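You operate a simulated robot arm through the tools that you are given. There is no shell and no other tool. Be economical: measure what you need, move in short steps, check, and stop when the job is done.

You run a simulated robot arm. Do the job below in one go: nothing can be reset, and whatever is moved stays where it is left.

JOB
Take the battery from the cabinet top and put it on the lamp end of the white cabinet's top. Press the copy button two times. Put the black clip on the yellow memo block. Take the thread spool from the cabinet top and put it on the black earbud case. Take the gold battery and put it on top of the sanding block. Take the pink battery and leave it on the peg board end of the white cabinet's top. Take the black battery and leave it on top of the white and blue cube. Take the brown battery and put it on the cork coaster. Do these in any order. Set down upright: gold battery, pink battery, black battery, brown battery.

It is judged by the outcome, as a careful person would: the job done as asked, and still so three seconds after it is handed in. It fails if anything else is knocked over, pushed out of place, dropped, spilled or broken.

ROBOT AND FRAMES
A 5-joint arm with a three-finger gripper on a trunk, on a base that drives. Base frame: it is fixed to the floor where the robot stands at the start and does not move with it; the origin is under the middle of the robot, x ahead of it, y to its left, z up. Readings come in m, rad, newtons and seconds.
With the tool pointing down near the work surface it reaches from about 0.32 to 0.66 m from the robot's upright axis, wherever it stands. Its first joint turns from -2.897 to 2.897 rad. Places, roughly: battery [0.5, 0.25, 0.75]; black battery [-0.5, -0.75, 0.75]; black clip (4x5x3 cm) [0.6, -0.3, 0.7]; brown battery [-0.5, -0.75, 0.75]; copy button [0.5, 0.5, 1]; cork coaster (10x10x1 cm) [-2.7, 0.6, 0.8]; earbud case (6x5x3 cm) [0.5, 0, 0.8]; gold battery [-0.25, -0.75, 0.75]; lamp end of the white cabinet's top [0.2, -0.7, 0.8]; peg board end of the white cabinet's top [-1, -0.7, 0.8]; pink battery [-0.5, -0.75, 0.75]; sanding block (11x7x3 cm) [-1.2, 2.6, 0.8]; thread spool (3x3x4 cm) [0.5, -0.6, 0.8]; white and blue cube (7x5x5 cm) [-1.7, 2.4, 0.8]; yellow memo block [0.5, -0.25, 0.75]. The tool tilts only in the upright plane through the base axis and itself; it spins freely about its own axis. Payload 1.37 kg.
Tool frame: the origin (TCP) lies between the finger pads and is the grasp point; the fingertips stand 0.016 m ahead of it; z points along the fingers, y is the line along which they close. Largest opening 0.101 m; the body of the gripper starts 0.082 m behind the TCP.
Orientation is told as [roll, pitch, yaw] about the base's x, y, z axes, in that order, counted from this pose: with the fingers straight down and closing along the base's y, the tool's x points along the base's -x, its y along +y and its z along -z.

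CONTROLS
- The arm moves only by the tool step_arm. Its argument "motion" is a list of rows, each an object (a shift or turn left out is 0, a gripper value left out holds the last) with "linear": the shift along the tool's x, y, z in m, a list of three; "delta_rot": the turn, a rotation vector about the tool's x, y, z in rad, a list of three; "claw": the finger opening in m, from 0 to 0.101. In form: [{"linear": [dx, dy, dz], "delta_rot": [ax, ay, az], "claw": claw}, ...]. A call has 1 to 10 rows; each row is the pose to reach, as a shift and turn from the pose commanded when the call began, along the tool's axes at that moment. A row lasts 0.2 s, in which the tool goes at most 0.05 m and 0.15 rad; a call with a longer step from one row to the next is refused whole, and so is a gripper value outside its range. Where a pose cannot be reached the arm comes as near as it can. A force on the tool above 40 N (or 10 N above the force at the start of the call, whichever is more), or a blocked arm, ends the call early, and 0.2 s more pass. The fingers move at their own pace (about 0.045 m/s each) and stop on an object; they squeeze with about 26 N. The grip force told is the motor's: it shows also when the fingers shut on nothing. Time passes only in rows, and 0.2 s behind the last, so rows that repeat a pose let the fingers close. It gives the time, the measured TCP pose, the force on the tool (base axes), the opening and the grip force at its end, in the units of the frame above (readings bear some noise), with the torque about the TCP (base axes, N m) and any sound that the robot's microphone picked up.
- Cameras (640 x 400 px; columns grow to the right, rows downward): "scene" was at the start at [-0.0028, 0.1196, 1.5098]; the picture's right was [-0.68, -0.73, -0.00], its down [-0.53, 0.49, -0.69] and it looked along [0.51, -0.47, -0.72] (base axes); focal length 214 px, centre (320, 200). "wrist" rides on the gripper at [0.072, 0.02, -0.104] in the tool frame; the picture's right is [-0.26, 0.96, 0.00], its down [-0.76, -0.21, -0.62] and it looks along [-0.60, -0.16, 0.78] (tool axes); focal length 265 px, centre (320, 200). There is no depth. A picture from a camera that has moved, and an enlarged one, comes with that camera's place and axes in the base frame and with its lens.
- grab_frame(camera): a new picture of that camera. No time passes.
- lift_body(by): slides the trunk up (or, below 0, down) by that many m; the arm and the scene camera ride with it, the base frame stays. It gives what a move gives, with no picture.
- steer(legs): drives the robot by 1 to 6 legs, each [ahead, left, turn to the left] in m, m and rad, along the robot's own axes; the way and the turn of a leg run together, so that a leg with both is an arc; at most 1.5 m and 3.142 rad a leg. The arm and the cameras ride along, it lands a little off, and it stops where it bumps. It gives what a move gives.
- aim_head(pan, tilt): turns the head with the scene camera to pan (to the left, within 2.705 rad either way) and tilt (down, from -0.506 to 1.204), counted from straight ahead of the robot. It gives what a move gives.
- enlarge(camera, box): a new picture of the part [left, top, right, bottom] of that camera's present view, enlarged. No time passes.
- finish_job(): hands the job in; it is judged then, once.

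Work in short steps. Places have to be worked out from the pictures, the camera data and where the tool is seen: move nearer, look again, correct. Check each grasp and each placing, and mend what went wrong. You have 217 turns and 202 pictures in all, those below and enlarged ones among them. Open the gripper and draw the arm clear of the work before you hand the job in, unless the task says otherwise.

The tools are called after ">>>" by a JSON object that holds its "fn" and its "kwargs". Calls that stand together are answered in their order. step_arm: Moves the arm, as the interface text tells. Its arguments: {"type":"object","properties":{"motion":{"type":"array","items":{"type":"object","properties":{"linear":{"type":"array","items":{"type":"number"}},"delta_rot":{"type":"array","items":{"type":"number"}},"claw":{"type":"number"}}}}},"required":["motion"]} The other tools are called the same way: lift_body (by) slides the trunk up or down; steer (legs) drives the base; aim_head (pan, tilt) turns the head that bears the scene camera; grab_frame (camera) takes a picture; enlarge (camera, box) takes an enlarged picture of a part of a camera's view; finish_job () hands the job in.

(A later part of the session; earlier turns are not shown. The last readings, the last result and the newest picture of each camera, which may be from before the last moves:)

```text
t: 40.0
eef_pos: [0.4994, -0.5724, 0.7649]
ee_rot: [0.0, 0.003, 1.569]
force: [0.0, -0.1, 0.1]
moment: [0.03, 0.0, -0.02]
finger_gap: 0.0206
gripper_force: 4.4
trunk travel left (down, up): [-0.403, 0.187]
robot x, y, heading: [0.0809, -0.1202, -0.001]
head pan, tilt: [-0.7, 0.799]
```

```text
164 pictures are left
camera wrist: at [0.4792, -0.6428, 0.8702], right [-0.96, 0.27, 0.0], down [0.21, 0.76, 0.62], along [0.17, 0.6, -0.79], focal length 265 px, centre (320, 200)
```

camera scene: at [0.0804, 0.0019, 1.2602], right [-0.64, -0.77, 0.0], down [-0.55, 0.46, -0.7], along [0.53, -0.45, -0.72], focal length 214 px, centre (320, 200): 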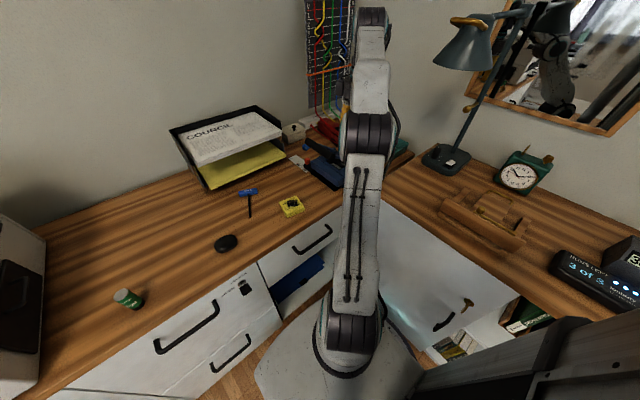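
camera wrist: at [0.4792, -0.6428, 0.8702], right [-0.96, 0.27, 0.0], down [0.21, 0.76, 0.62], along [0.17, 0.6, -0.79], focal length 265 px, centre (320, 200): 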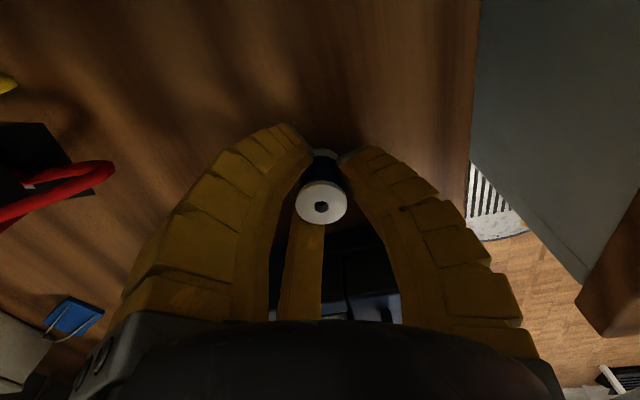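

The spool is between the fingers; I hold the squeeze, lift, and retreat in front of the punch.

>>> {"fn": "step_arm", "kwargs": {"motion": [{"linear": [0, 0, 0]}, {"linear": [0, 0, -0.04]}, {"linear": [0, 0, -0.08]}, {"linear": [0, 0.03, -0.11]}, {"linear": [0, 0.06, -0.14]}, {"linear": [-0.03, 0.08, -0.15]}, {"linear": [-0.075, 0.08, -0.15]}, {"linear": [-0.12, 0.08, -0.15]}, {"linear": [-0.165, 0.08, -0.15]}, {"linear": [-0.21, 0.08, -0.15]}]}}

>>> {"fn": "grab_frame", "kwargs": {"camera": "wrist"}}

>>> {"fn": "grab_frame", "kwargs": {"camera": "scene"}}

```text
t: 42.2
eef_pos: [0.4205, -0.359, 0.9128]
ee_rot: [-0.001, 0.001, 1.569]
force: [0.2, 0.0, 0.5]
moment: [-0.01, 0.04, 0.03]
finger_gap: 0.0167
gripper_force: 19.7
trunk travel left (down, up): [-0.403, 0.187]
robot x, y, heading: [0.0823, -0.1195, 0.003]
head pan, tilt: [-0.7, 0.799]
```

```text
163 pictures are left
camera wrist: at [0.4001, -0.4303, 1.0179], right [-0.96, 0.27, 0.0], down [0.21, 0.76, 0.62], along [0.17, 0.6, -0.79], focal length 265 px, centre (320, 200)
```

wrist: 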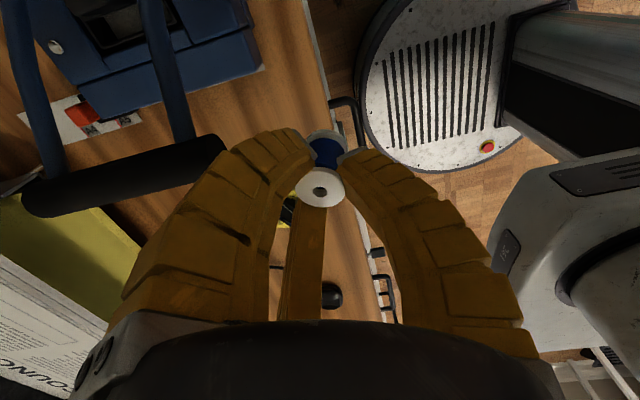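

```text
162 pictures are left
camera scene: at [0.0803, 0.0023, 1.4601], right [-0.64, -0.76, 0.0], down [-0.55, 0.46, -0.7], along [0.53, -0.45, -0.72], focal length 214 px, centre (320, 200)
```

scene: 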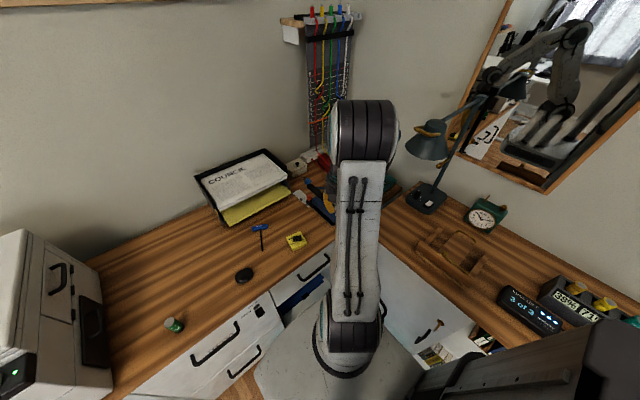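

Spool is held firmly. I carry it toward the earbud case at (0.485, -0.005).

>>> {"fn": "step_arm", "kwargs": {"motion": [{"linear": [-0.045, 0, 0]}, {"linear": [-0.09, 0, 0]}, {"linear": [-0.135, 0, 0]}, {"linear": [-0.18, -0.02, 0]}, {"linear": [-0.22, -0.04, 0]}, {"linear": [-0.26, -0.055, 0]}, {"linear": [-0.3, -0.06, 0.01]}, {"linear": [-0.33, -0.062, 0.03]}]}}

>>> {"fn": "grab_frame", "kwargs": {"camera": "wrist"}}

>>> {"fn": "aim_head", "kwargs": {"pan": 0, "tilt": 0.8}}

>>> {"fn": "grab_frame", "kwargs": {"camera": "scene"}}

```text
t: 44.0
eef_pos: [0.4841, -0.0327, 0.8834]
ee_rot: [-0.001, 0.0, 1.568]
force: [-0.2, -0.2, -0.1]
moment: [0.0, -0.03, 0.01]
finger_gap: 0.0162
gripper_force: 26.5
trunk travel left (down, up): [-0.403, 0.187]
robot x, y, heading: [0.0785, -0.123, 0.0]
head pan, tilt: [-0.7, 0.799]
```

```text
161 pictures are left
camera wrist: at [0.4635, -0.1028, 0.9886], right [-0.96, 0.27, 0.0], down [0.21, 0.76, 0.62], along [0.17, 0.6, -0.78], focal length 265 px, centre (320, 200)
```

wrist: 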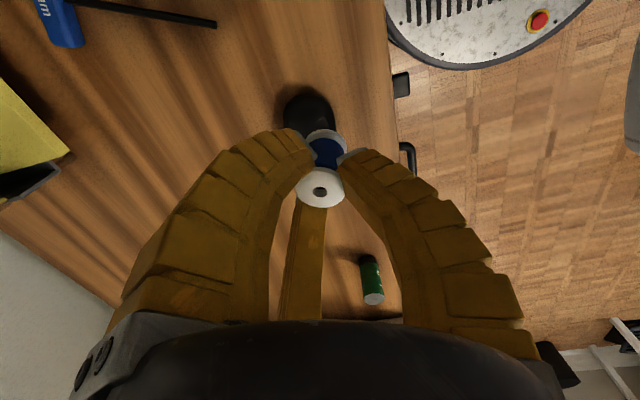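

```text
t: 45.1
eef_pos: [0.4837, -0.0338, 0.8835]
ee_rot: [0.0, 0.001, 1.568]
force: [0.7, -0.1, -0.3]
moment: [-0.02, -0.04, 0.01]
finger_gap: 0.016
gripper_force: 25.9
trunk travel left (down, up): [-0.403, 0.187]
robot x, y, heading: [0.0797, -0.1251, 0.004]
head pan, tilt: [0.0, 0.799]
```

```text
160 pictures are left
camera scene: at [0.0993, 0.0539, 1.4602], right [0.0, -1.0, 0.0], down [-0.72, 0.0, -0.7], along [0.7, 0.0, -0.72], focal length 214 px, centre (320, 200)
```

scene: 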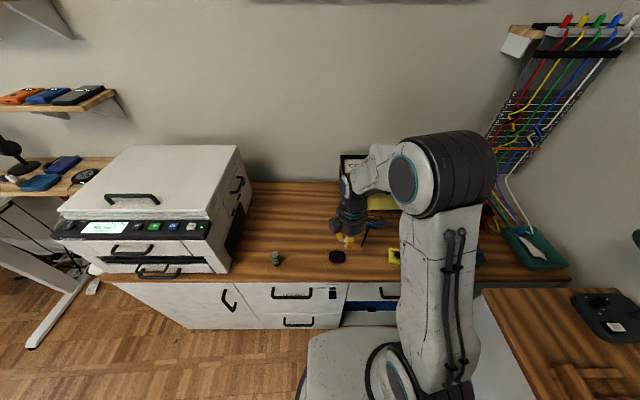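

>>> {"fn": "enlarge", "kwargs": {"camera": "scene", "box": [300, 210, 400, 280]}}

```text
5.71 times, centred on (350, 245) of scene
camera zoom: at [0.0993, 0.0539, 1.4602], right [0.0, -1.0, 0.0], down [-0.72, 0.0, -0.7], along [0.7, 0.0, -0.72], focal length 1226 px, centre (149, -57)
```

zoom: 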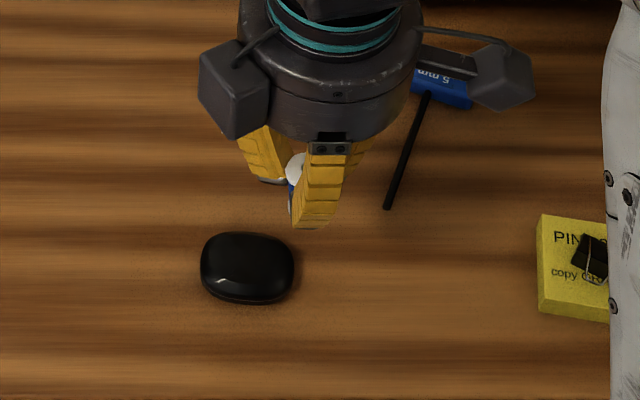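

Case centre is about (0.496, -0.008). I move the spool above it and lower to just above.

>>> {"fn": "step_arm", "kwargs": {"motion": [{"linear": [-0.026, -0.012, 0]}, {"linear": [-0.026, -0.012, 0.03]}, {"linear": [-0.026, -0.012, 0.06]}, {"linear": [-0.026, -0.012, 0.075]}]}}

>>> {"fn": "enlarge", "kwargs": {"camera": "wrist", "box": [240, 60, 400, 220]}}

>>> {"fn": "enlarge", "kwargs": {"camera": "scene", "box": [300, 210, 400, 280]}}

```text
t: 46.1
eef_pos: [0.4956, -0.0059, 0.8067]
ee_rot: [-0.002, 0.0, 1.569]
force: [-0.5, -0.4, -1.4]
moment: [0.0, 0.0, -0.03]
finger_gap: 0.019
gripper_force: 22.1
trunk travel left (down, up): [-0.403, 0.187]
robot x, y, heading: [0.0779, -0.1205, -0.003]
head pan, tilt: [0.0, 0.799]
```

```text
2.50 times, centred on (320, 140) of wrist
camera zoom: at [0.4761, -0.0766, 0.9124], right [-0.96, 0.27, 0.0], down [0.21, 0.76, 0.62], along [0.17, 0.6, -0.78], focal length 664 px, centre (320, 350)
```

zoom: 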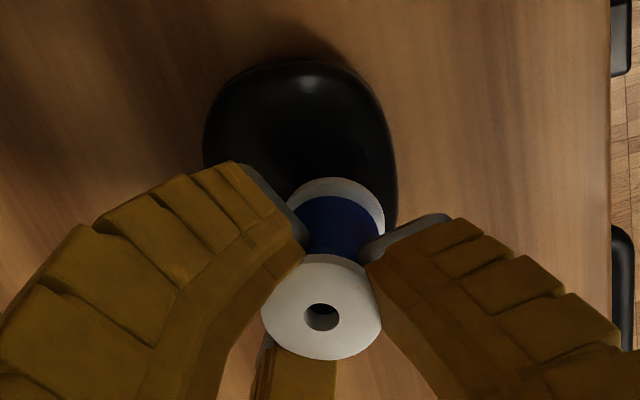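

```text
5.71 times, centred on (350, 245) of scene
camera zoom: at [0.0995, 0.0541, 1.4602], right [0.0, -1.0, 0.0], down [-0.72, 0.0, -0.7], along [0.7, 0.0, -0.72], focal length 1226 px, centre (149, -57)
```

zoom: 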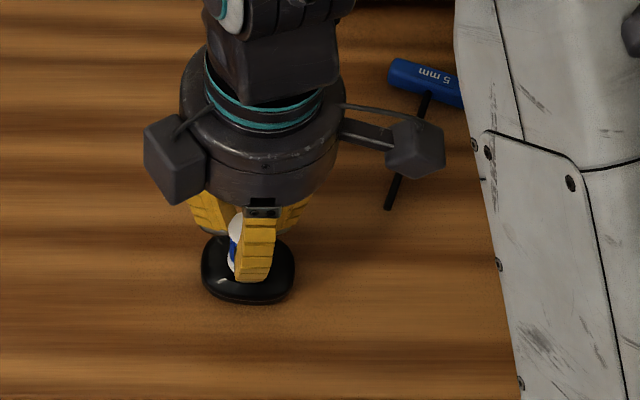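

Alignment looks good. I lower until contact.

>>> {"fn": "step_arm", "kwargs": {"motion": [{"linear": [0.001, -0.002, 0.004]}, {"linear": [0.001, -0.002, 0.008]}, {"linear": [0.001, -0.002, 0.011]}]}}

```text
t: 46.9
eef_pos: [0.4979, -0.0066, 0.7965]
ee_rot: [-0.001, 0.0, 1.57]
force: [0.3, -0.5, 0.3]
moment: [0.04, 0.0, -0.03]
finger_gap: 0.021
gripper_force: 3.8
trunk travel left (down, up): [-0.403, 0.187]
robot x, y, heading: [0.0797, -0.1213, 0.004]
head pan, tilt: [0.0, 0.799]
```

>>> {"fn": "enlarge", "kwargs": {"camera": "wrist", "box": [240, 60, 400, 220]}}

```text
2.50 times, centred on (320, 140) of wrist
camera zoom: at [0.4787, -0.0778, 0.9026], right [-0.96, 0.27, 0.0], down [0.21, 0.76, 0.62], along [0.17, 0.6, -0.78], focal length 664 px, centre (320, 350)
```

zoom: 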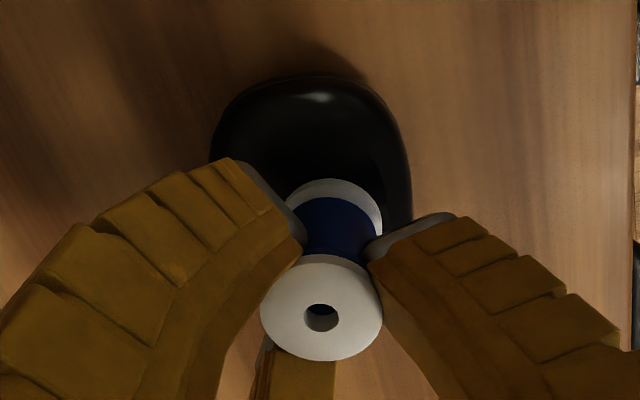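

Still held upright. I tighten and continue lowering to contact.

>>> {"fn": "step_arm", "kwargs": {"motion": [{"linear": [0, 0, 0], "claw": 0.01}, {"linear": [0, 0, 0.003], "claw": 0.01}, {"linear": [0, 0, 0.006], "claw": 0.01}]}}

```text
t: 47.7
eef_pos: [0.5, -0.0054, 0.793]
ee_rot: [-0.001, 0.001, 1.571]
force: [0.5, 0.3, 0.6]
moment: [-0.04, -0.01, 0.0]
finger_gap: 0.0131
gripper_force: 26.1
trunk travel left (down, up): [-0.403, 0.187]
robot x, y, heading: [0.0817, -0.1176, -0.002]
head pan, tilt: [0.0, 0.799]
```

>>> {"fn": "step_arm", "kwargs": {"motion": [{"linear": [0, 0, 0.003]}, {"linear": [0, 0, 0.005]}]}}

>>> {"fn": "enlarge", "kwargs": {"camera": "wrist", "box": [240, 60, 400, 220]}}

>>> {"fn": "enlarge", "kwargs": {"camera": "scene", "box": [300, 210, 400, 280]}}

```text
t: 48.3
eef_pos: [0.4981, -0.0058, 0.7884]
ee_rot: [-0.003, -0.002, 1.569]
force: [-0.5, 1.1, 12.7]
moment: [0.04, -0.03, 0.02]
finger_gap: 0.0133
gripper_force: 25.7
trunk travel left (down, up): [-0.403, 0.187]
robot x, y, heading: [0.0789, -0.1221, -0.001]
head pan, tilt: [0.0, 0.799]
```

```text
2.50 times, centred on (320, 140) of wrist
camera zoom: at [0.4781, -0.0775, 0.8934], right [-0.96, 0.27, 0.0], down [0.21, 0.75, 0.62], along [0.17, 0.6, -0.78], focal length 664 px, centre (320, 350)
```

zoom: 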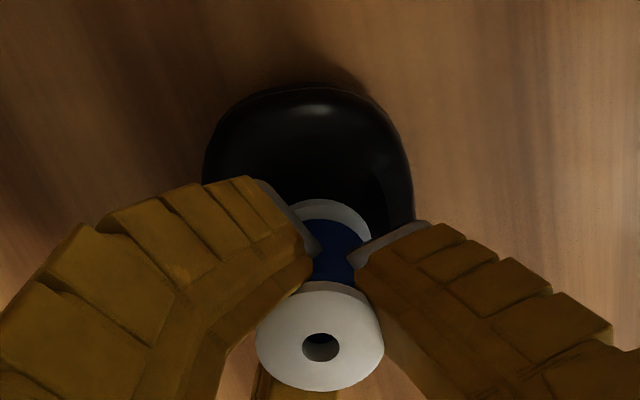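

```text
5.71 times, centred on (350, 245) of scene
camera zoom: at [0.0984, 0.0538, 1.4605], right [0.0, -1.0, 0.0], down [-0.72, 0.0, -0.7], along [0.7, 0.0, -0.72], focal length 1226 px, centre (149, -57)
```

zoom: 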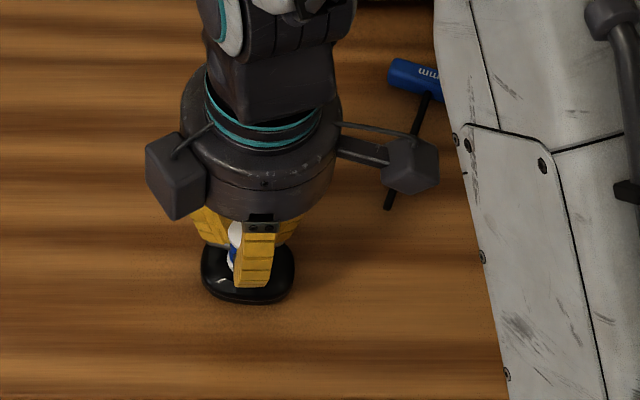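

Firm contact on the case. I ease off a millimetre, open gently, and rise.

>>> {"fn": "step_arm", "kwargs": {"motion": [{"linear": [0, 0, -0.001]}, {"linear": [0, 0, -0.001], "claw": 0.025}, {"linear": [0, 0, -0.001], "claw": 0.035}, {"linear": [0, 0, -0.001], "claw": 0.05}, {"linear": [0, 0, -0.001], "claw": 0.06}, {"linear": [0, 0, -0.03]}, {"linear": [0, 0, -0.07]}]}}

>>> {"fn": "enlarge", "kwargs": {"camera": "wrist", "box": [220, 40, 420, 200]}}

>>> {"fn": "enlarge", "kwargs": {"camera": "scene", "box": [300, 210, 400, 280]}}

```text
t: 49.9
eef_pos: [0.4968, -0.0061, 0.8573]
ee_rot: [-0.002, 0.0, 1.569]
force: [0.1, 0.1, 0.7]
moment: [0.02, -0.02, -0.01]
finger_gap: 0.0637
gripper_force: 2.1
trunk travel left (down, up): [-0.403, 0.187]
robot x, y, heading: [0.0825, -0.1187, 0.0]
head pan, tilt: [0.0, 0.799]
```

```text
2.50 times, centred on (320, 120) of wrist
camera zoom: at [0.4766, -0.0777, 0.9619], right [-0.96, 0.27, 0.0], down [0.21, 0.76, 0.62], along [0.17, 0.6, -0.78], focal length 664 px, centre (320, 400)
```

zoom: 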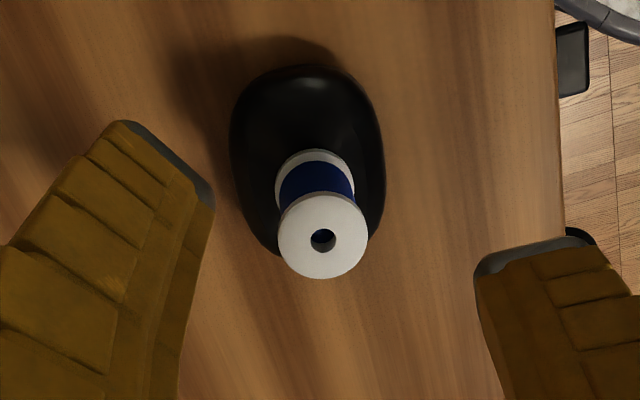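

```text
5.71 times, centred on (350, 245) of scene
camera zoom: at [0.099, 0.0539, 1.4601], right [0.0, -1.0, 0.0], down [-0.72, 0.0, -0.7], along [0.7, 0.0, -0.72], focal length 1226 px, centre (149, -57)
```

zoom: 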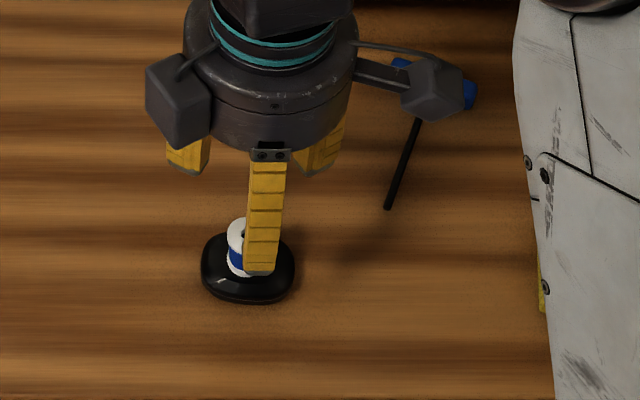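

The spool stands on the case. Next the copy button, triangulated at about (0.464, 0.519, 0.979). I raise the tool and drive left.

>>> {"fn": "step_arm", "kwargs": {"motion": [{"linear": [0, 0.02, -0.05], "claw": 0.03}, {"linear": [0, 0.04, -0.1], "claw": 0}, {"linear": [0, 0.06, -0.15]}, {"linear": [0, 0.08, -0.2]}, {"linear": [0, 0.08, -0.25]}]}}

>>> {"fn": "steer", "kwargs": {"legs": [[-0.02, 0.45, 0]]}}

>>> {"fn": "aim_head", "kwargs": {"pan": 0.3, "tilt": 0.8}}

>>> {"fn": "grab_frame", "kwargs": {"camera": "scene"}}

>>> {"fn": "grab_frame", "kwargs": {"camera": "wrist"}}

```text
refused: row 1 steps farther than a row can; nothing moved
```

```text
t: 52.0
eef_pos: [0.4836, 0.3086, 0.8561]
ee_rot: [0.01, 0.002, 1.552]
force: [-1.2, -5.5, 3.3]
moment: [0.88, -0.07, 0.19]
finger_gap: 0.0633
gripper_force: 2.4
trunk travel left (down, up): [-0.403, 0.187]
robot x, y, heading: [0.0637, 0.2075, -0.009]
head pan, tilt: [0.0, 0.799]
stopped in leg 1: the force on the tool passed its limit at 117 N (the readings are from after the stop); the commanded pose is now the measured one
```

```text
t: 52.8
eef_pos: [0.4815, 0.3085, 0.8557]
ee_rot: [0.01, 0.002, 1.552]
force: [-1.6, -9.8, 4.0]
moment: [1.36, -0.07, 0.24]
finger_gap: 0.0633
gripper_force: 2.8
trunk travel left (down, up): [-0.403, 0.187]
robot x, y, heading: [0.0679, 0.2058, -0.008]
head pan, tilt: [0.3, 0.799]
```

```text
151 pictures are left
camera scene: at [0.0826, 0.4014, 1.4604], right [0.29, -0.96, 0.0], down [-0.69, -0.21, -0.7], along [0.67, 0.2, -0.72], focal length 214 px, centre (320, 200)
```

scene: 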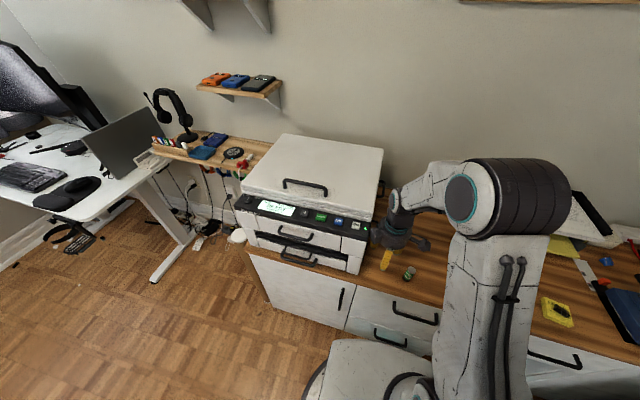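

```text
150 pictures are left
camera wrist: at [0.462, 0.238, 0.9617], right [-0.96, 0.28, 0.01], down [0.23, 0.75, 0.62], along [0.17, 0.59, -0.79], focal length 265 px, centre (320, 200)
```

wrist: 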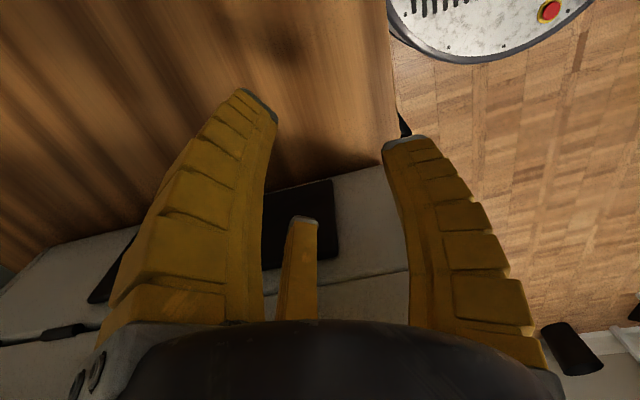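

The arm move had been refused (row too long), so the gripper bumped the printer's side — I should not have chained the drive behind it. I back away right first and then check for any displacement.

>>> {"fn": "steer", "kwargs": {"legs": [[0, -0.1, 0]]}}

```text
t: 53.9
eef_pos: [0.4821, 0.2093, 0.8562]
ee_rot: [0.009, 0.002, 1.553]
force: [-0.5, -0.1, 0.4]
moment: [0.0, 0.03, -0.01]
finger_gap: 0.0634
gripper_force: 1.9
trunk travel left (down, up): [-0.403, 0.187]
robot x, y, heading: [0.0659, 0.1087, -0.005]
head pan, tilt: [0.3, 0.799]
```

>>> {"fn": "step_arm", "kwargs": {"motion": [{"linear": [0, 0.01, -0.04], "claw": 0.03}, {"linear": [0, 0.02, -0.08], "claw": 0}, {"linear": [0, 0.03, -0.12]}, {"linear": [0, 0.04, -0.16]}, {"linear": [0, 0.05, -0.2]}, {"linear": [0, 0.06, -0.24]}]}}

>>> {"fn": "grab_frame", "kwargs": {"camera": "scene"}}

>>> {"fn": "enlarge", "kwargs": {"camera": "scene", "box": [220, 120, 440, 300]}}

```text
t: 55.3
eef_pos: [0.4246, 0.2123, 1.0966]
ee_rot: [0.01, 0.002, 1.555]
force: [0.8, 0.3, 0.5]
moment: [0.01, -0.02, -0.02]
finger_gap: 0.0002
gripper_force: 26.1
trunk travel left (down, up): [-0.403, 0.187]
robot x, y, heading: [0.0683, 0.1021, -0.004]
head pan, tilt: [0.3, 0.799]
```

```text
149 pictures are left
camera scene: at [0.0823, 0.3026, 1.4601], right [0.29, -0.96, 0.0], down [-0.69, -0.21, -0.7], along [0.67, 0.2, -0.72], focal length 214 px, centre (320, 200)
```

scene: 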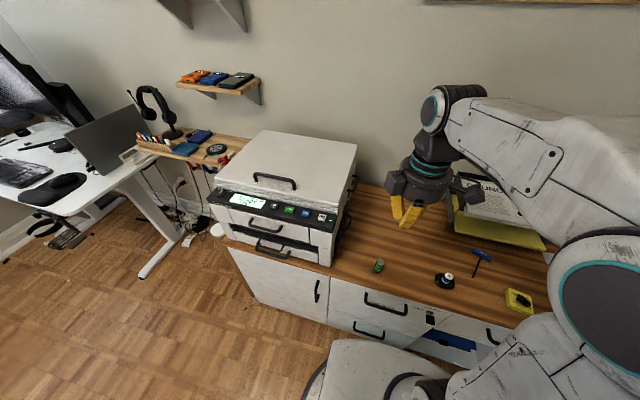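

```text
2.22 times, centred on (330, 210) of scene
camera zoom: at [0.0823, 0.3026, 1.4601], right [0.29, -0.96, 0.0], down [-0.69, -0.21, -0.7], along [0.67, 0.2, -0.72], focal length 477 px, centre (298, 178)
```

zoom: 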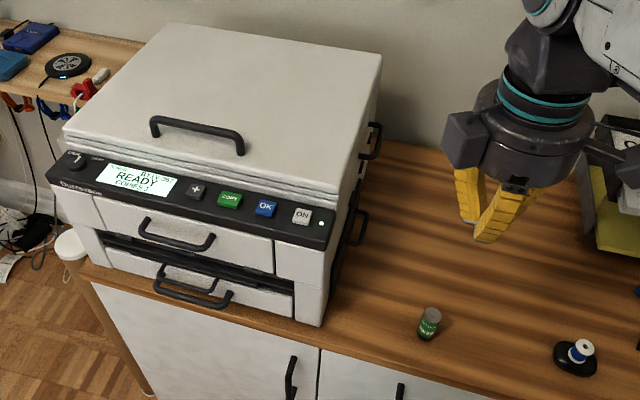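

Printer corner is where it was; nothing displaced. Spool, clip and battery remain in place. The tool is now at 1.10 m with fingers shut; I strafe left to bring it in front of the copy button.

>>> {"fn": "steer", "kwargs": {"legs": [[0, 0.28, 0]]}}

>>> {"fn": "grab_frame", "kwargs": {"camera": "wrist"}}

>>> {"fn": "grab_frame", "kwargs": {"camera": "scene"}}

```text
t: 57.3
eef_pos: [0.4256, 0.4924, 1.0954]
ee_rot: [0.009, 0.004, 1.558]
force: [1.2, 0.1, 0.1]
moment: [-0.02, -0.01, 0.0]
finger_gap: 0.0
gripper_force: 26.3
trunk travel left (down, up): [-0.403, 0.187]
robot x, y, heading: [0.0683, 0.3833, -0.002]
head pan, tilt: [0.3, 0.799]
```

```text
147 pictures are left
camera wrist: at [0.4055, 0.4231, 1.201], right [-0.96, 0.28, 0.01], down [0.22, 0.76, 0.62], along [0.17, 0.59, -0.79], focal length 265 px, centre (320, 200)
```

wrist: 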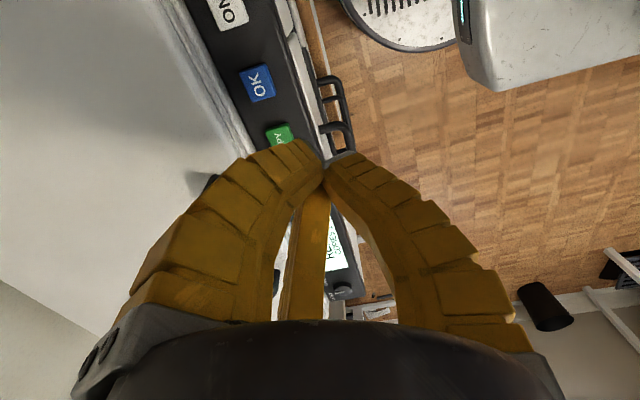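

```text
146 pictures are left
camera scene: at [0.083, 0.5831, 1.4601], right [0.29, -0.96, 0.0], down [-0.69, -0.21, -0.7], along [0.67, 0.2, -0.72], focal length 214 px, centre (320, 200)
```

scene: 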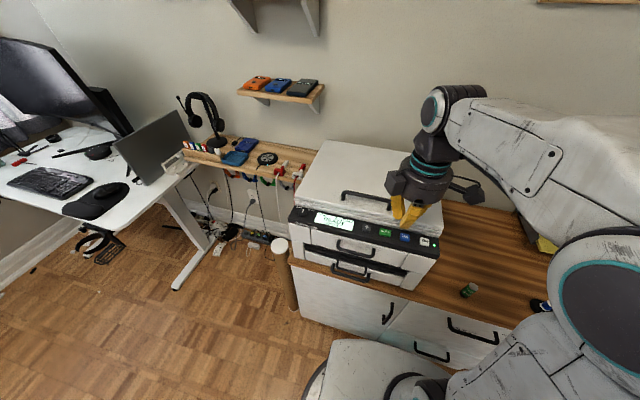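

The copy button is at (0.465, 0.511, ~0.98), its face mostly upward. I rotate the closed fingers back to yaw 0 (clear of the lid handle) and move above the button.

>>> {"fn": "step_arm", "kwargs": {"motion": [{"delta_rot": [0, 0, 0.15]}, {"delta_rot": [0, 0, 0.3]}, {"delta_rot": [0, 0, 0.45]}, {"delta_rot": [0, 0, 0.6]}, {"delta_rot": [0, 0, 0.75]}, {"delta_rot": [0, 0, 0.9]}, {"delta_rot": [0, 0, 1.05]}, {"delta_rot": [0, 0, 1.2]}, {"delta_rot": [0, 0, 1.35]}, {"delta_rot": [0, 0, 1.5]}]}}

```text
t: 59.5
eef_pos: [0.426, 0.4926, 1.0941]
ee_rot: [-0.004, 0.009, 0.056]
force: [-0.7, 0.0, -0.2]
moment: [-0.01, 0.06, -0.04]
finger_gap: 0.0
gripper_force: 25.9
trunk travel left (down, up): [-0.403, 0.187]
robot x, y, heading: [0.0708, 0.3867, -0.007]
head pan, tilt: [0.3, 0.799]
```

>>> {"fn": "step_arm", "kwargs": {"motion": [{"linear": [-0.02, 0.008, 0]}, {"linear": [-0.038, 0.016, 0.01]}, {"linear": [-0.038, 0.016, 0.04]}, {"linear": [-0.038, 0.016, 0.065]}]}}

>>> {"fn": "grab_frame", "kwargs": {"camera": "wrist"}}

>>> {"fn": "enlarge", "kwargs": {"camera": "scene", "box": [270, 140, 490, 290]}}

```text
t: 60.5
eef_pos: [0.4635, 0.5115, 1.0291]
ee_rot: [-0.004, 0.008, 0.058]
force: [0.3, -1.1, 0.3]
moment: [-0.02, 0.04, -0.05]
finger_gap: 0.0002
gripper_force: 25.8
trunk travel left (down, up): [-0.403, 0.187]
robot x, y, heading: [0.0665, 0.3843, 0.0]
head pan, tilt: [0.3, 0.799]
```

```text
145 pictures are left
camera wrist: at [0.3914, 0.528, 1.135], right [0.21, 0.98, -0.01], down [0.77, -0.16, 0.61], along [0.6, -0.13, -0.79], focal length 265 px, centre (320, 200)
```

wrist: 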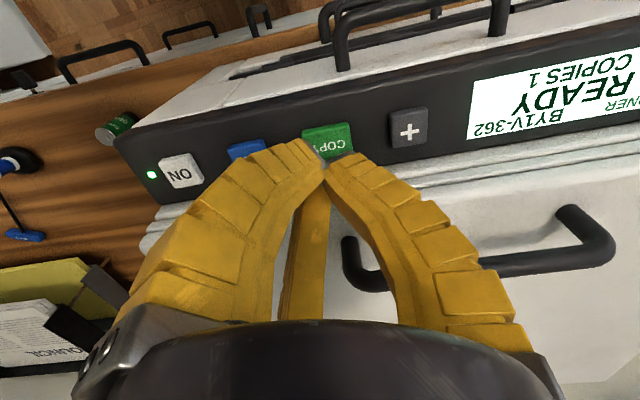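

```text
2.67 times, centred on (380, 215) of scene
camera zoom: at [0.0831, 0.5826, 1.4602], right [0.29, -0.96, 0.0], down [-0.69, -0.21, -0.7], along [0.67, 0.2, -0.72], focal length 572 px, centre (160, 160)
```

zoom: 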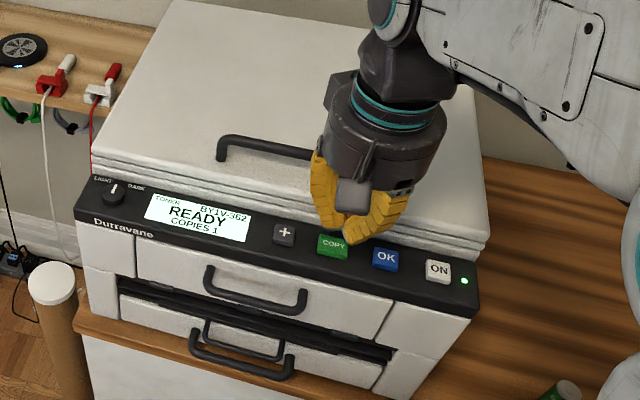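

Copy button centre is about (0.465, 0.517). I correct 5 mm left/back a bit and lower carefully.

>>> {"fn": "step_arm", "kwargs": {"motion": [{"linear": [0.005, 0.005, 0.01]}, {"linear": [0.005, 0.005, 0.02]}, {"linear": [0.005, 0.005, 0.025]}]}}

>>> {"fn": "enlarge", "kwargs": {"camera": "wrist", "box": [220, 80, 420, 280]}}

```text
t: 61.3
eef_pos: [0.4576, 0.5149, 1.005]
ee_rot: [-0.003, 0.008, 0.057]
force: [0.5, -0.1, -0.2]
moment: [-0.02, 0.02, -0.01]
finger_gap: 0.0002
gripper_force: 25.6
trunk travel left (down, up): [-0.403, 0.187]
robot x, y, heading: [0.0721, 0.3827, -0.001]
head pan, tilt: [0.3, 0.799]
```

```text
2.00 times, centred on (320, 180) of wrist
camera zoom: at [0.3852, 0.5322, 1.1106], right [0.21, 0.98, -0.01], down [0.77, -0.16, 0.61], along [0.6, -0.13, -0.79], focal length 531 px, centre (320, 240)
```

zoom: 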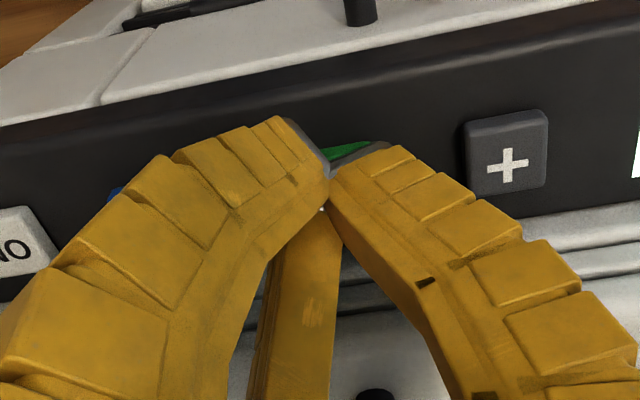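

>>> {"fn": "step_arm", "kwargs": {"motion": [{"linear": [0, 0, 0.004]}, {"linear": [0, 0, 0.008]}, {"linear": [0, 0, 0.012]}, {"linear": [0, 0, 0.016]}]}}

>>> {"fn": "enlarge", "kwargs": {"camera": "scene", "box": [300, 180, 460, 270]}}

```text
t: 62.3
eef_pos: [0.4559, 0.5143, 0.9904]
ee_rot: [-0.001, 0.006, 0.057]
force: [-1.0, 1.0, 9.7]
moment: [0.05, 0.0, 0.0]
finger_gap: 0.006
gripper_force: 27.6
trunk travel left (down, up): [-0.403, 0.187]
robot x, y, heading: [0.066, 0.3818, -0.005]
head pan, tilt: [0.3, 0.799]
heard: click
```

```text
4.00 times, centred on (380, 225) of scene
camera zoom: at [0.0824, 0.5826, 1.4603], right [0.29, -0.96, 0.0], down [-0.69, -0.21, -0.7], along [0.67, 0.2, -0.72], focal length 858 px, centre (80, 100)
```

zoom: 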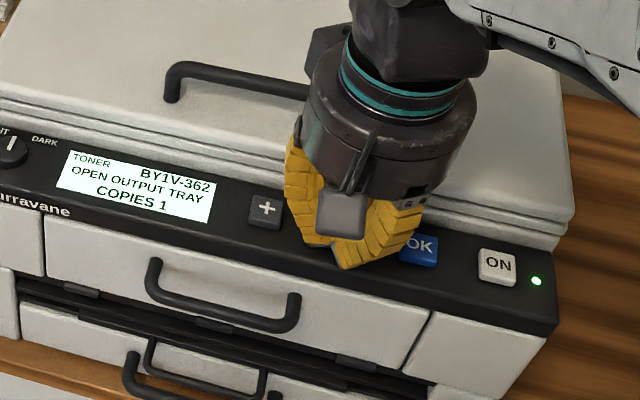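

A click was heard – first press registered (display now "OPEN OUTPUT TRAY"). I release and press again.

>>> {"fn": "step_arm", "kwargs": {"motion": [{"linear": [0, 0, -0.01]}, {"linear": [0, 0, -0.02]}, {"linear": [0, 0, -0.02]}]}}

>>> {"fn": "step_arm", "kwargs": {"motion": [{"linear": [0, 0, 0.01]}, {"linear": [0, 0, 0.014]}, {"linear": [0, 0, 0.017]}, {"linear": [0, 0, 0.02]}]}}

>>> {"fn": "enlarge", "kwargs": {"camera": "scene", "box": [300, 180, 460, 270]}}

```text
t: 63.1
eef_pos: [0.4557, 0.5147, 1.0102]
ee_rot: [-0.004, 0.009, 0.059]
force: [1.1, -0.3, 0.5]
moment: [0.01, -0.02, -0.02]
finger_gap: 0.0001
gripper_force: 28.4
trunk travel left (down, up): [-0.403, 0.187]
robot x, y, heading: [0.0706, 0.387, -0.002]
head pan, tilt: [0.3, 0.799]
```

```text
t: 64.1
eef_pos: [0.4549, 0.5146, 0.9892]
ee_rot: [-0.001, 0.007, 0.055]
force: [0.4, -0.2, 7.2]
moment: [-0.01, -0.03, 0.0]
finger_gap: 0.0062
gripper_force: 27.8
trunk travel left (down, up): [-0.403, 0.187]
robot x, y, heading: [0.0694, 0.3861, -0.0]
head pan, tilt: [0.3, 0.799]
heard: click
```

```text
4.00 times, centred on (380, 225) of scene
camera zoom: at [0.0826, 0.5823, 1.4604], right [0.29, -0.96, 0.0], down [-0.69, -0.21, -0.7], along [0.67, 0.2, -0.72], focal length 858 px, centre (80, 100)
```

zoom: 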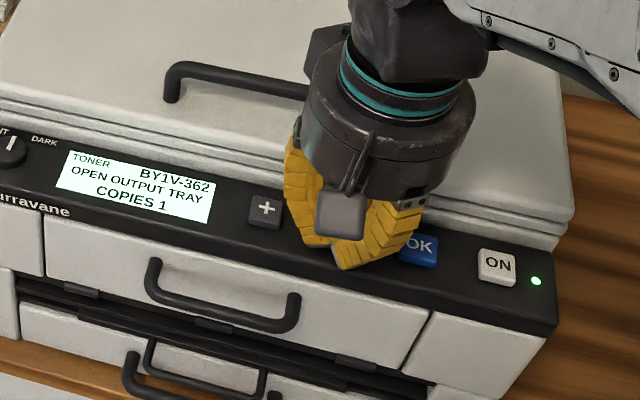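

Two clicks in all; the button is done. I rise clear and pull back from the printer.

>>> {"fn": "step_arm", "kwargs": {"motion": [{"linear": [0, 0, -0.03]}, {"linear": [0, 0, -0.07]}, {"linear": [0.02, 0, -0.11]}, {"linear": [0.04, 0, -0.12], "claw": 0.05}, {"linear": [0.05, -0.02, -0.12], "claw": 0.06}]}}

```text
t: 65.3
eef_pos: [0.408, 0.4924, 1.1114]
ee_rot: [-0.003, 0.009, 0.059]
force: [0.6, 0.4, -1.0]
moment: [0.0, 0.04, 0.01]
finger_gap: 0.0633
gripper_force: 2.5
trunk travel left (down, up): [-0.403, 0.187]
robot x, y, heading: [0.0671, 0.3822, -0.006]
head pan, tilt: [0.3, 0.799]
```

>>> {"fn": "steer", "kwargs": {"legs": [[0, -0.28, 0]]}}

>>> {"fn": "grab_frame", "kwargs": {"camera": "wrist"}}

>>> {"fn": "grab_frame", "kwargs": {"camera": "scene"}}

```text
t: 67.2
eef_pos: [0.4087, 0.2112, 1.11]
ee_rot: [-0.004, 0.007, 0.054]
force: [0.3, 0.2, -0.1]
moment: [0.04, 0.0, 0.05]
finger_gap: 0.0636
gripper_force: 2.8
trunk travel left (down, up): [-0.403, 0.187]
robot x, y, heading: [0.0666, 0.1056, -0.004]
head pan, tilt: [0.3, 0.799]
```

```text
140 pictures are left
camera wrist: at [0.3353, 0.2285, 1.2161], right [0.21, 0.98, -0.01], down [0.77, -0.16, 0.61], along [0.6, -0.13, -0.79], focal length 265 px, centre (320, 200)
```

wrist: 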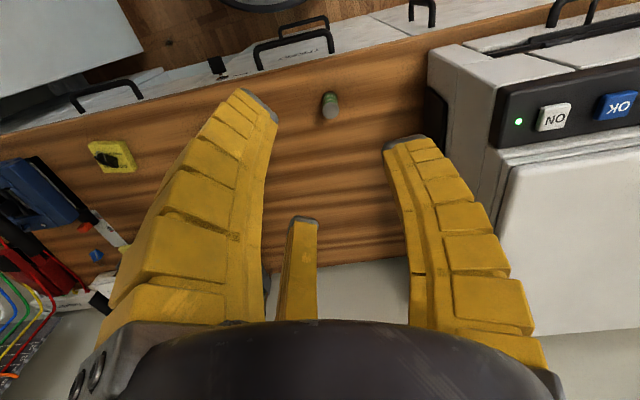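

```text
139 pictures are left
camera scene: at [0.0825, 0.302, 1.4602], right [0.29, -0.96, 0.0], down [-0.69, -0.21, -0.7], along [0.67, 0.2, -0.72], focal length 214 px, centre (320, 200)
```

scene: 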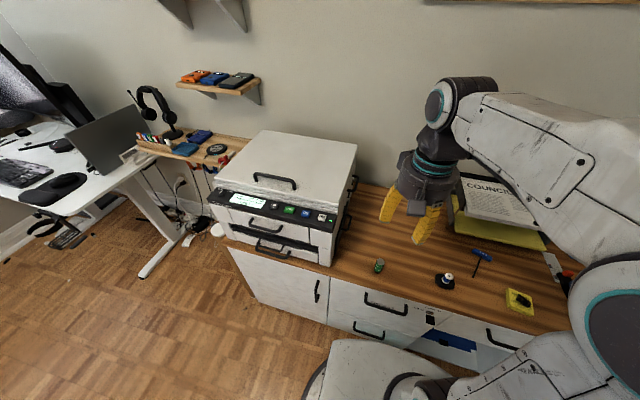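

Battery at (0.484, 0.213). I descend over it.

>>> {"fn": "step_arm", "kwargs": {"motion": [{"linear": [-0.02, 0.0, 0.04]}, {"linear": [-0.04, 0.0, 0.08]}, {"linear": [-0.06, 0.0, 0.12]}, {"linear": [-0.075, 0.006, 0.16]}, {"linear": [-0.075, 0.006, 0.2]}, {"linear": [-0.075, 0.006, 0.24]}]}}

>>> {"fn": "enlarge", "kwargs": {"camera": "wrist", "box": [220, 60, 420, 200]}}

```text
t: 68.6
eef_pos: [0.4796, 0.2243, 0.8697]
ee_rot: [-0.002, 0.009, 0.057]
force: [0.0, -0.6, -0.5]
moment: [-0.02, 0.02, 0.0]
finger_gap: 0.0634
gripper_force: 2.5
trunk travel left (down, up): [-0.403, 0.187]
robot x, y, heading: [0.0699, 0.1007, -0.004]
head pan, tilt: [0.3, 0.799]
```

```text
2.86 times, centred on (320, 130) of wrist
camera zoom: at [0.4083, 0.2404, 0.9749], right [0.21, 0.98, -0.01], down [0.77, -0.16, 0.61], along [0.6, -0.13, -0.79], focal length 758 px, centre (320, 400)
```

zoom: 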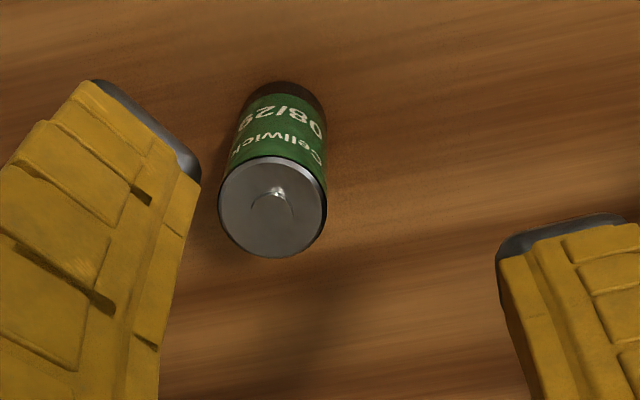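

Battery centre (0.479, 0.213), 2.6 cm thick, top ≈0.80. I correct, descend and grip.

>>> {"fn": "step_arm", "kwargs": {"motion": [{"linear": [0.0, -0.011, 0.02]}, {"linear": [0.0, -0.011, 0.06]}, {"linear": [0.0, -0.011, 0.095]}, {"linear": [0.0, -0.011, 0.095], "claw": 0.015}, {"linear": [0.0, -0.011, 0.095], "claw": 0.015}, {"linear": [0.0, -0.011, 0.095], "claw": 0.015}, {"linear": [0.0, -0.011, 0.095], "claw": 0.015}]}}

>>> {"fn": "grab_frame", "kwargs": {"camera": "wrist"}}

```text
t: 70.2
eef_pos: [0.4797, 0.2107, 0.7727]
ee_rot: [-0.001, 0.006, 0.055]
force: [-0.3, 0.0, 6.7]
moment: [0.09, -0.03, -0.01]
finger_gap: 0.0205
gripper_force: 26.2
trunk travel left (down, up): [-0.403, 0.187]
robot x, y, heading: [0.066, 0.1099, -0.004]
head pan, tilt: [0.3, 0.799]
```

```text
137 pictures are left
camera wrist: at [0.4075, 0.2286, 0.879], right [0.21, 0.98, 0.0], down [0.77, -0.16, 0.62], along [0.6, -0.13, -0.79], focal length 265 px, centre (320, 200)
```

wrist: 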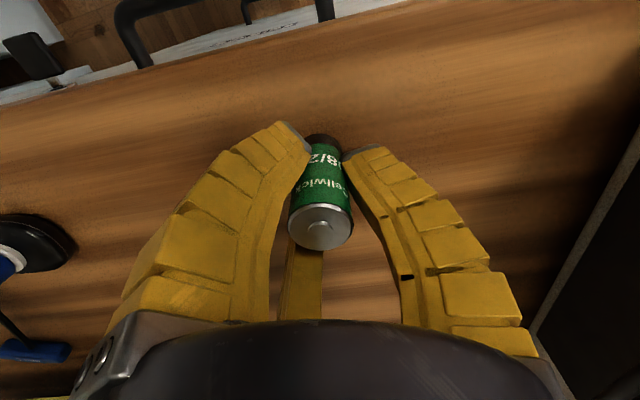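

Gripped. I lift it well clear and look toward the lamp end.

>>> {"fn": "step_arm", "kwargs": {"motion": [{"linear": [0, 0, -0.04]}, {"linear": [0.0, 0, -0.08]}, {"linear": [0.02, 0, -0.12]}, {"linear": [0.04, 0, -0.16]}, {"linear": [0.06, 0, -0.2]}, {"linear": [0.08, 0, -0.24]}, {"linear": [0.1, 0, -0.27]}]}}

>>> {"fn": "aim_head", "kwargs": {"pan": -1.0, "tilt": 0.75}}

```text
t: 71.8
eef_pos: [0.3806, 0.2048, 1.0464]
ee_rot: [-0.004, 0.01, 0.054]
force: [-0.1, -0.1, -0.9]
moment: [0.02, 0.02, -0.03]
finger_gap: 0.018
gripper_force: 26.1
trunk travel left (down, up): [-0.403, 0.187]
robot x, y, heading: [0.0678, 0.105, 0.001]
head pan, tilt: [0.3, 0.799]
```

```text
t: 73.3
eef_pos: [0.3821, 0.2047, 1.045]
ee_rot: [-0.004, 0.01, 0.053]
force: [0.0, 0.2, -1.2]
moment: [-0.01, 0.02, 0.01]
finger_gap: 0.0178
gripper_force: 26.5
trunk travel left (down, up): [-0.403, 0.187]
robot x, y, heading: [0.0683, 0.1057, -0.01]
head pan, tilt: [-1.0, 0.75]
```

>>> {"fn": "steer", "kwargs": {"legs": [[-0.05, -0.22, 0]]}}

>>> {"fn": "grab_frame", "kwargs": {"camera": "scene"}}

>>> {"fn": "enlarge", "kwargs": {"camera": "scene", "box": [260, 130, 480, 300]}}

```text
t: 75.0
eef_pos: [0.3307, -0.016, 1.0448]
ee_rot: [-0.004, 0.01, 0.057]
force: [0.7, -0.4, -0.8]
moment: [-0.03, -0.02, -0.01]
finger_gap: 0.018
gripper_force: 26.0
trunk travel left (down, up): [-0.403, 0.187]
robot x, y, heading: [0.0137, -0.1168, -0.003]
head pan, tilt: [-1.0, 0.75]
```

```text
136 pictures are left
camera scene: at [-0.001, -0.0136, 1.4642], right [-0.84, -0.54, 0.0], down [-0.37, 0.57, -0.73], along [0.39, -0.62, -0.68], focal length 214 px, centre (320, 200)
```

scene: 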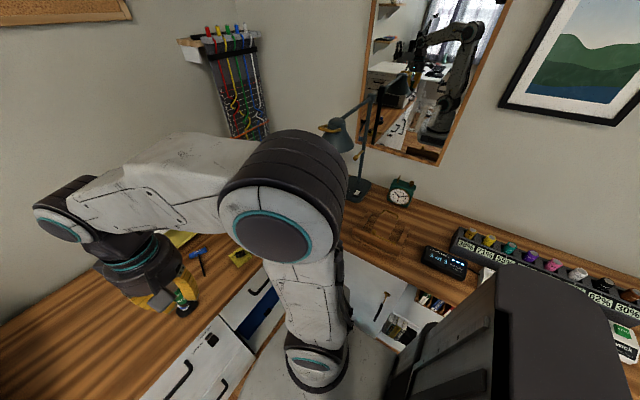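

```text
2.35 times, centred on (370, 215) of scene
camera zoom: at [-0.001, -0.0136, 1.4642], right [-0.84, -0.54, 0.0], down [-0.37, 0.57, -0.73], along [0.39, -0.62, -0.68], focal length 505 px, centre (202, 165)
```

zoom: 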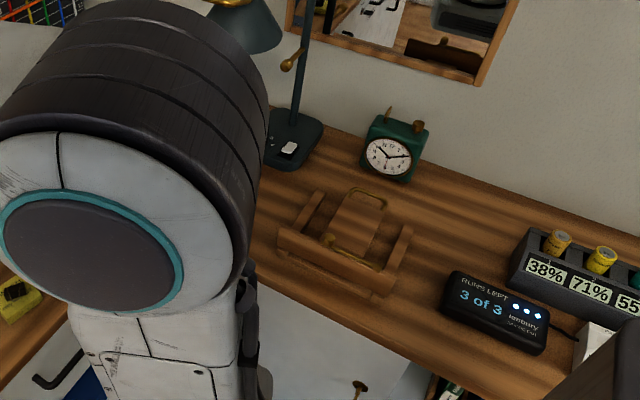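

The desk lamp's shade overhangs roughly (0.30, -0.58, 1.13), so I must stay clear of it. I back up to view this end from another side.

>>> {"fn": "steer", "kwargs": {"legs": [[-0.25, 0, 0]]}}

>>> {"fn": "aim_head", "kwargs": {"pan": -1.1, "tilt": 0.6}}

>>> {"fn": "grab_frame", "kwargs": {"camera": "scene"}}

>>> {"fn": "enlarge", "kwargs": {"camera": "scene", "box": [220, 130, 420, 290]}}

```text
t: 76.9
eef_pos: [0.0782, -0.0149, 1.0458]
ee_rot: [-0.005, 0.009, 0.063]
force: [0.3, 0.6, -0.4]
moment: [0.02, -0.02, -0.01]
finger_gap: 0.0177
gripper_force: 26.0
trunk travel left (down, up): [-0.403, 0.187]
robot x, y, heading: [-0.2352, -0.1162, 0.004]
head pan, tilt: [-1.0, 0.75]
```

```text
t: 77.6
eef_pos: [0.079, -0.0143, 1.044]
ee_rot: [-0.005, 0.009, 0.062]
force: [-0.2, 0.4, -0.3]
moment: [0.04, 0.03, 0.03]
finger_gap: 0.0176
gripper_force: 26.3
trunk travel left (down, up): [-0.403, 0.187]
robot x, y, heading: [-0.2369, -0.1175, -0.0]
head pan, tilt: [-1.1, 0.6]
```

```text
134 pictures are left
camera scene: at [-0.2579, -0.0224, 1.477], right [-0.89, -0.46, 0.0], down [-0.26, 0.5, -0.82], along [0.38, -0.73, -0.57], focal length 214 px, centre (320, 200)
```

scene: 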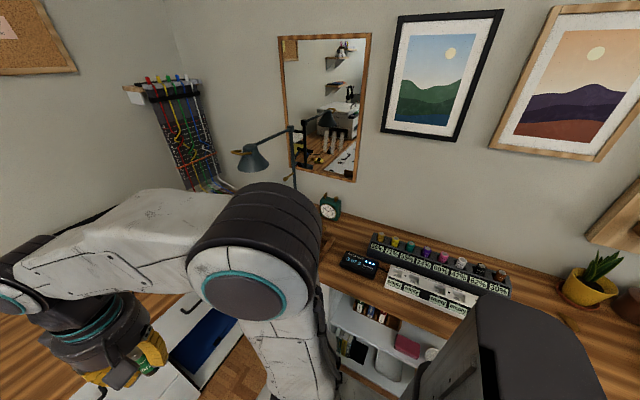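

```text
2.50 times, centred on (320, 210) of scene
camera zoom: at [-0.2579, -0.0224, 1.477], right [-0.89, -0.46, 0.0], down [-0.26, 0.5, -0.82], along [0.38, -0.73, -0.57], focal length 536 px, centre (320, 175)
```

zoom: 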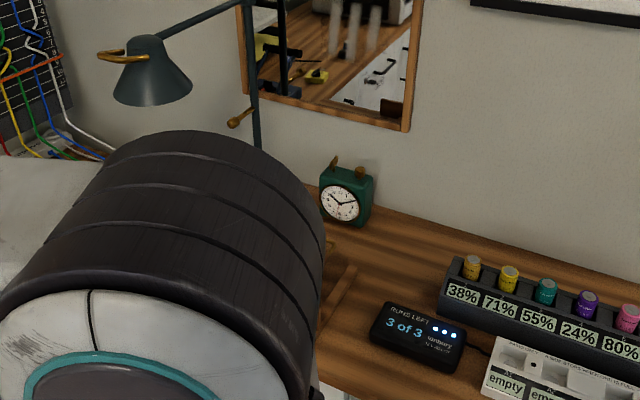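

I swing the arm to y≈-0.42 (staying at x≈0.1, left of the lamp) so the wrist camera can view the lamp end.

>>> {"fn": "step_arm", "kwargs": {"motion": [{"linear": [-0.02, -0.04, 0]}, {"linear": [-0.03, -0.085, 0]}, {"linear": [-0.03, -0.13, 0]}, {"linear": [-0.03, -0.175, 0]}, {"linear": [-0.02, -0.22, 0]}, {"linear": [-0.01, -0.265, 0]}, {"linear": [0.0, -0.31, 0]}, {"linear": [0.01, -0.355, 0]}, {"linear": [0.01, -0.4, 0]}]}}

>>> {"fn": "grab_frame", "kwargs": {"camera": "wrist"}}

>>> {"fn": "grab_frame", "kwargs": {"camera": "scene"}}

```text
t: 79.6
eef_pos: [0.0913, -0.4151, 1.0435]
ee_rot: [0.004, 0.001, 0.062]
force: [0.4, -0.1, -0.4]
moment: [0.0, 0.0, -0.01]
finger_gap: 0.018
gripper_force: 26.2
trunk travel left (down, up): [-0.403, 0.187]
robot x, y, heading: [-0.2342, -0.1182, -0.001]
head pan, tilt: [-1.1, 0.6]
```

```text
132 pictures are left
camera wrist: at [0.0184, -0.3993, 1.1497], right [0.2, 0.98, 0.0], down [0.77, -0.16, 0.62], along [0.61, -0.12, -0.79], focal length 265 px, centre (320, 200)
```

wrist: 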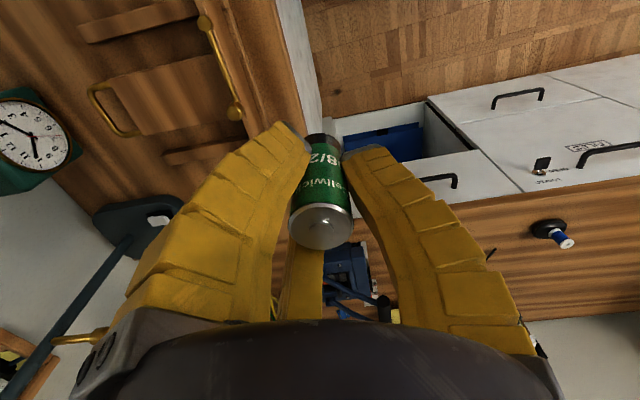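

```text
131 pictures are left
camera scene: at [-0.2577, -0.0231, 1.4771], right [-0.89, -0.46, 0.0], down [-0.26, 0.5, -0.82], along [0.38, -0.73, -0.57], focal length 214 px, centre (320, 200)
```

scene: 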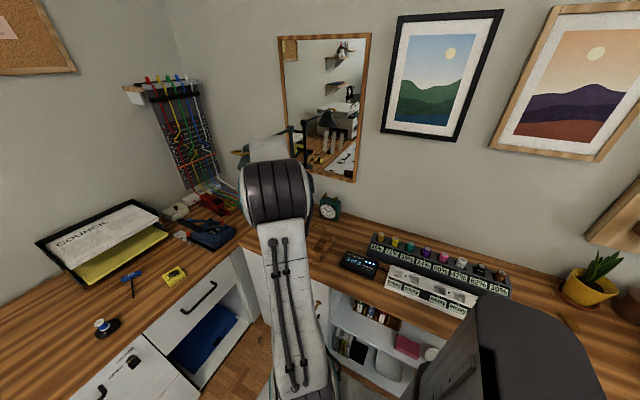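

The free spot is between the tray's end and the lamp base, near (0.20, -0.70), clear of the shade (≈0.28, -0.545, 1.15). I fold the arm to the right side first, then drive ahead.

>>> {"fn": "step_arm", "kwargs": {"motion": [{"linear": [0.045, -0.015, 0]}, {"linear": [0.09, -0.03, 0]}, {"linear": [0.135, -0.045, 0]}, {"linear": [0.18, -0.06, 0]}, {"linear": [0.21, -0.06, 0]}]}}

```text
t: 80.8
eef_pos: [-0.1144, -0.4878, 1.0496]
ee_rot: [-0.003, 0.0, 0.063]
force: [-0.2, -0.2, -0.8]
moment: [0.0, 0.0, 0.0]
finger_gap: 0.018
gripper_force: 26.1
trunk travel left (down, up): [-0.403, 0.187]
robot x, y, heading: [-0.2358, -0.1185, 0.009]
head pan, tilt: [-1.1, 0.6]
```

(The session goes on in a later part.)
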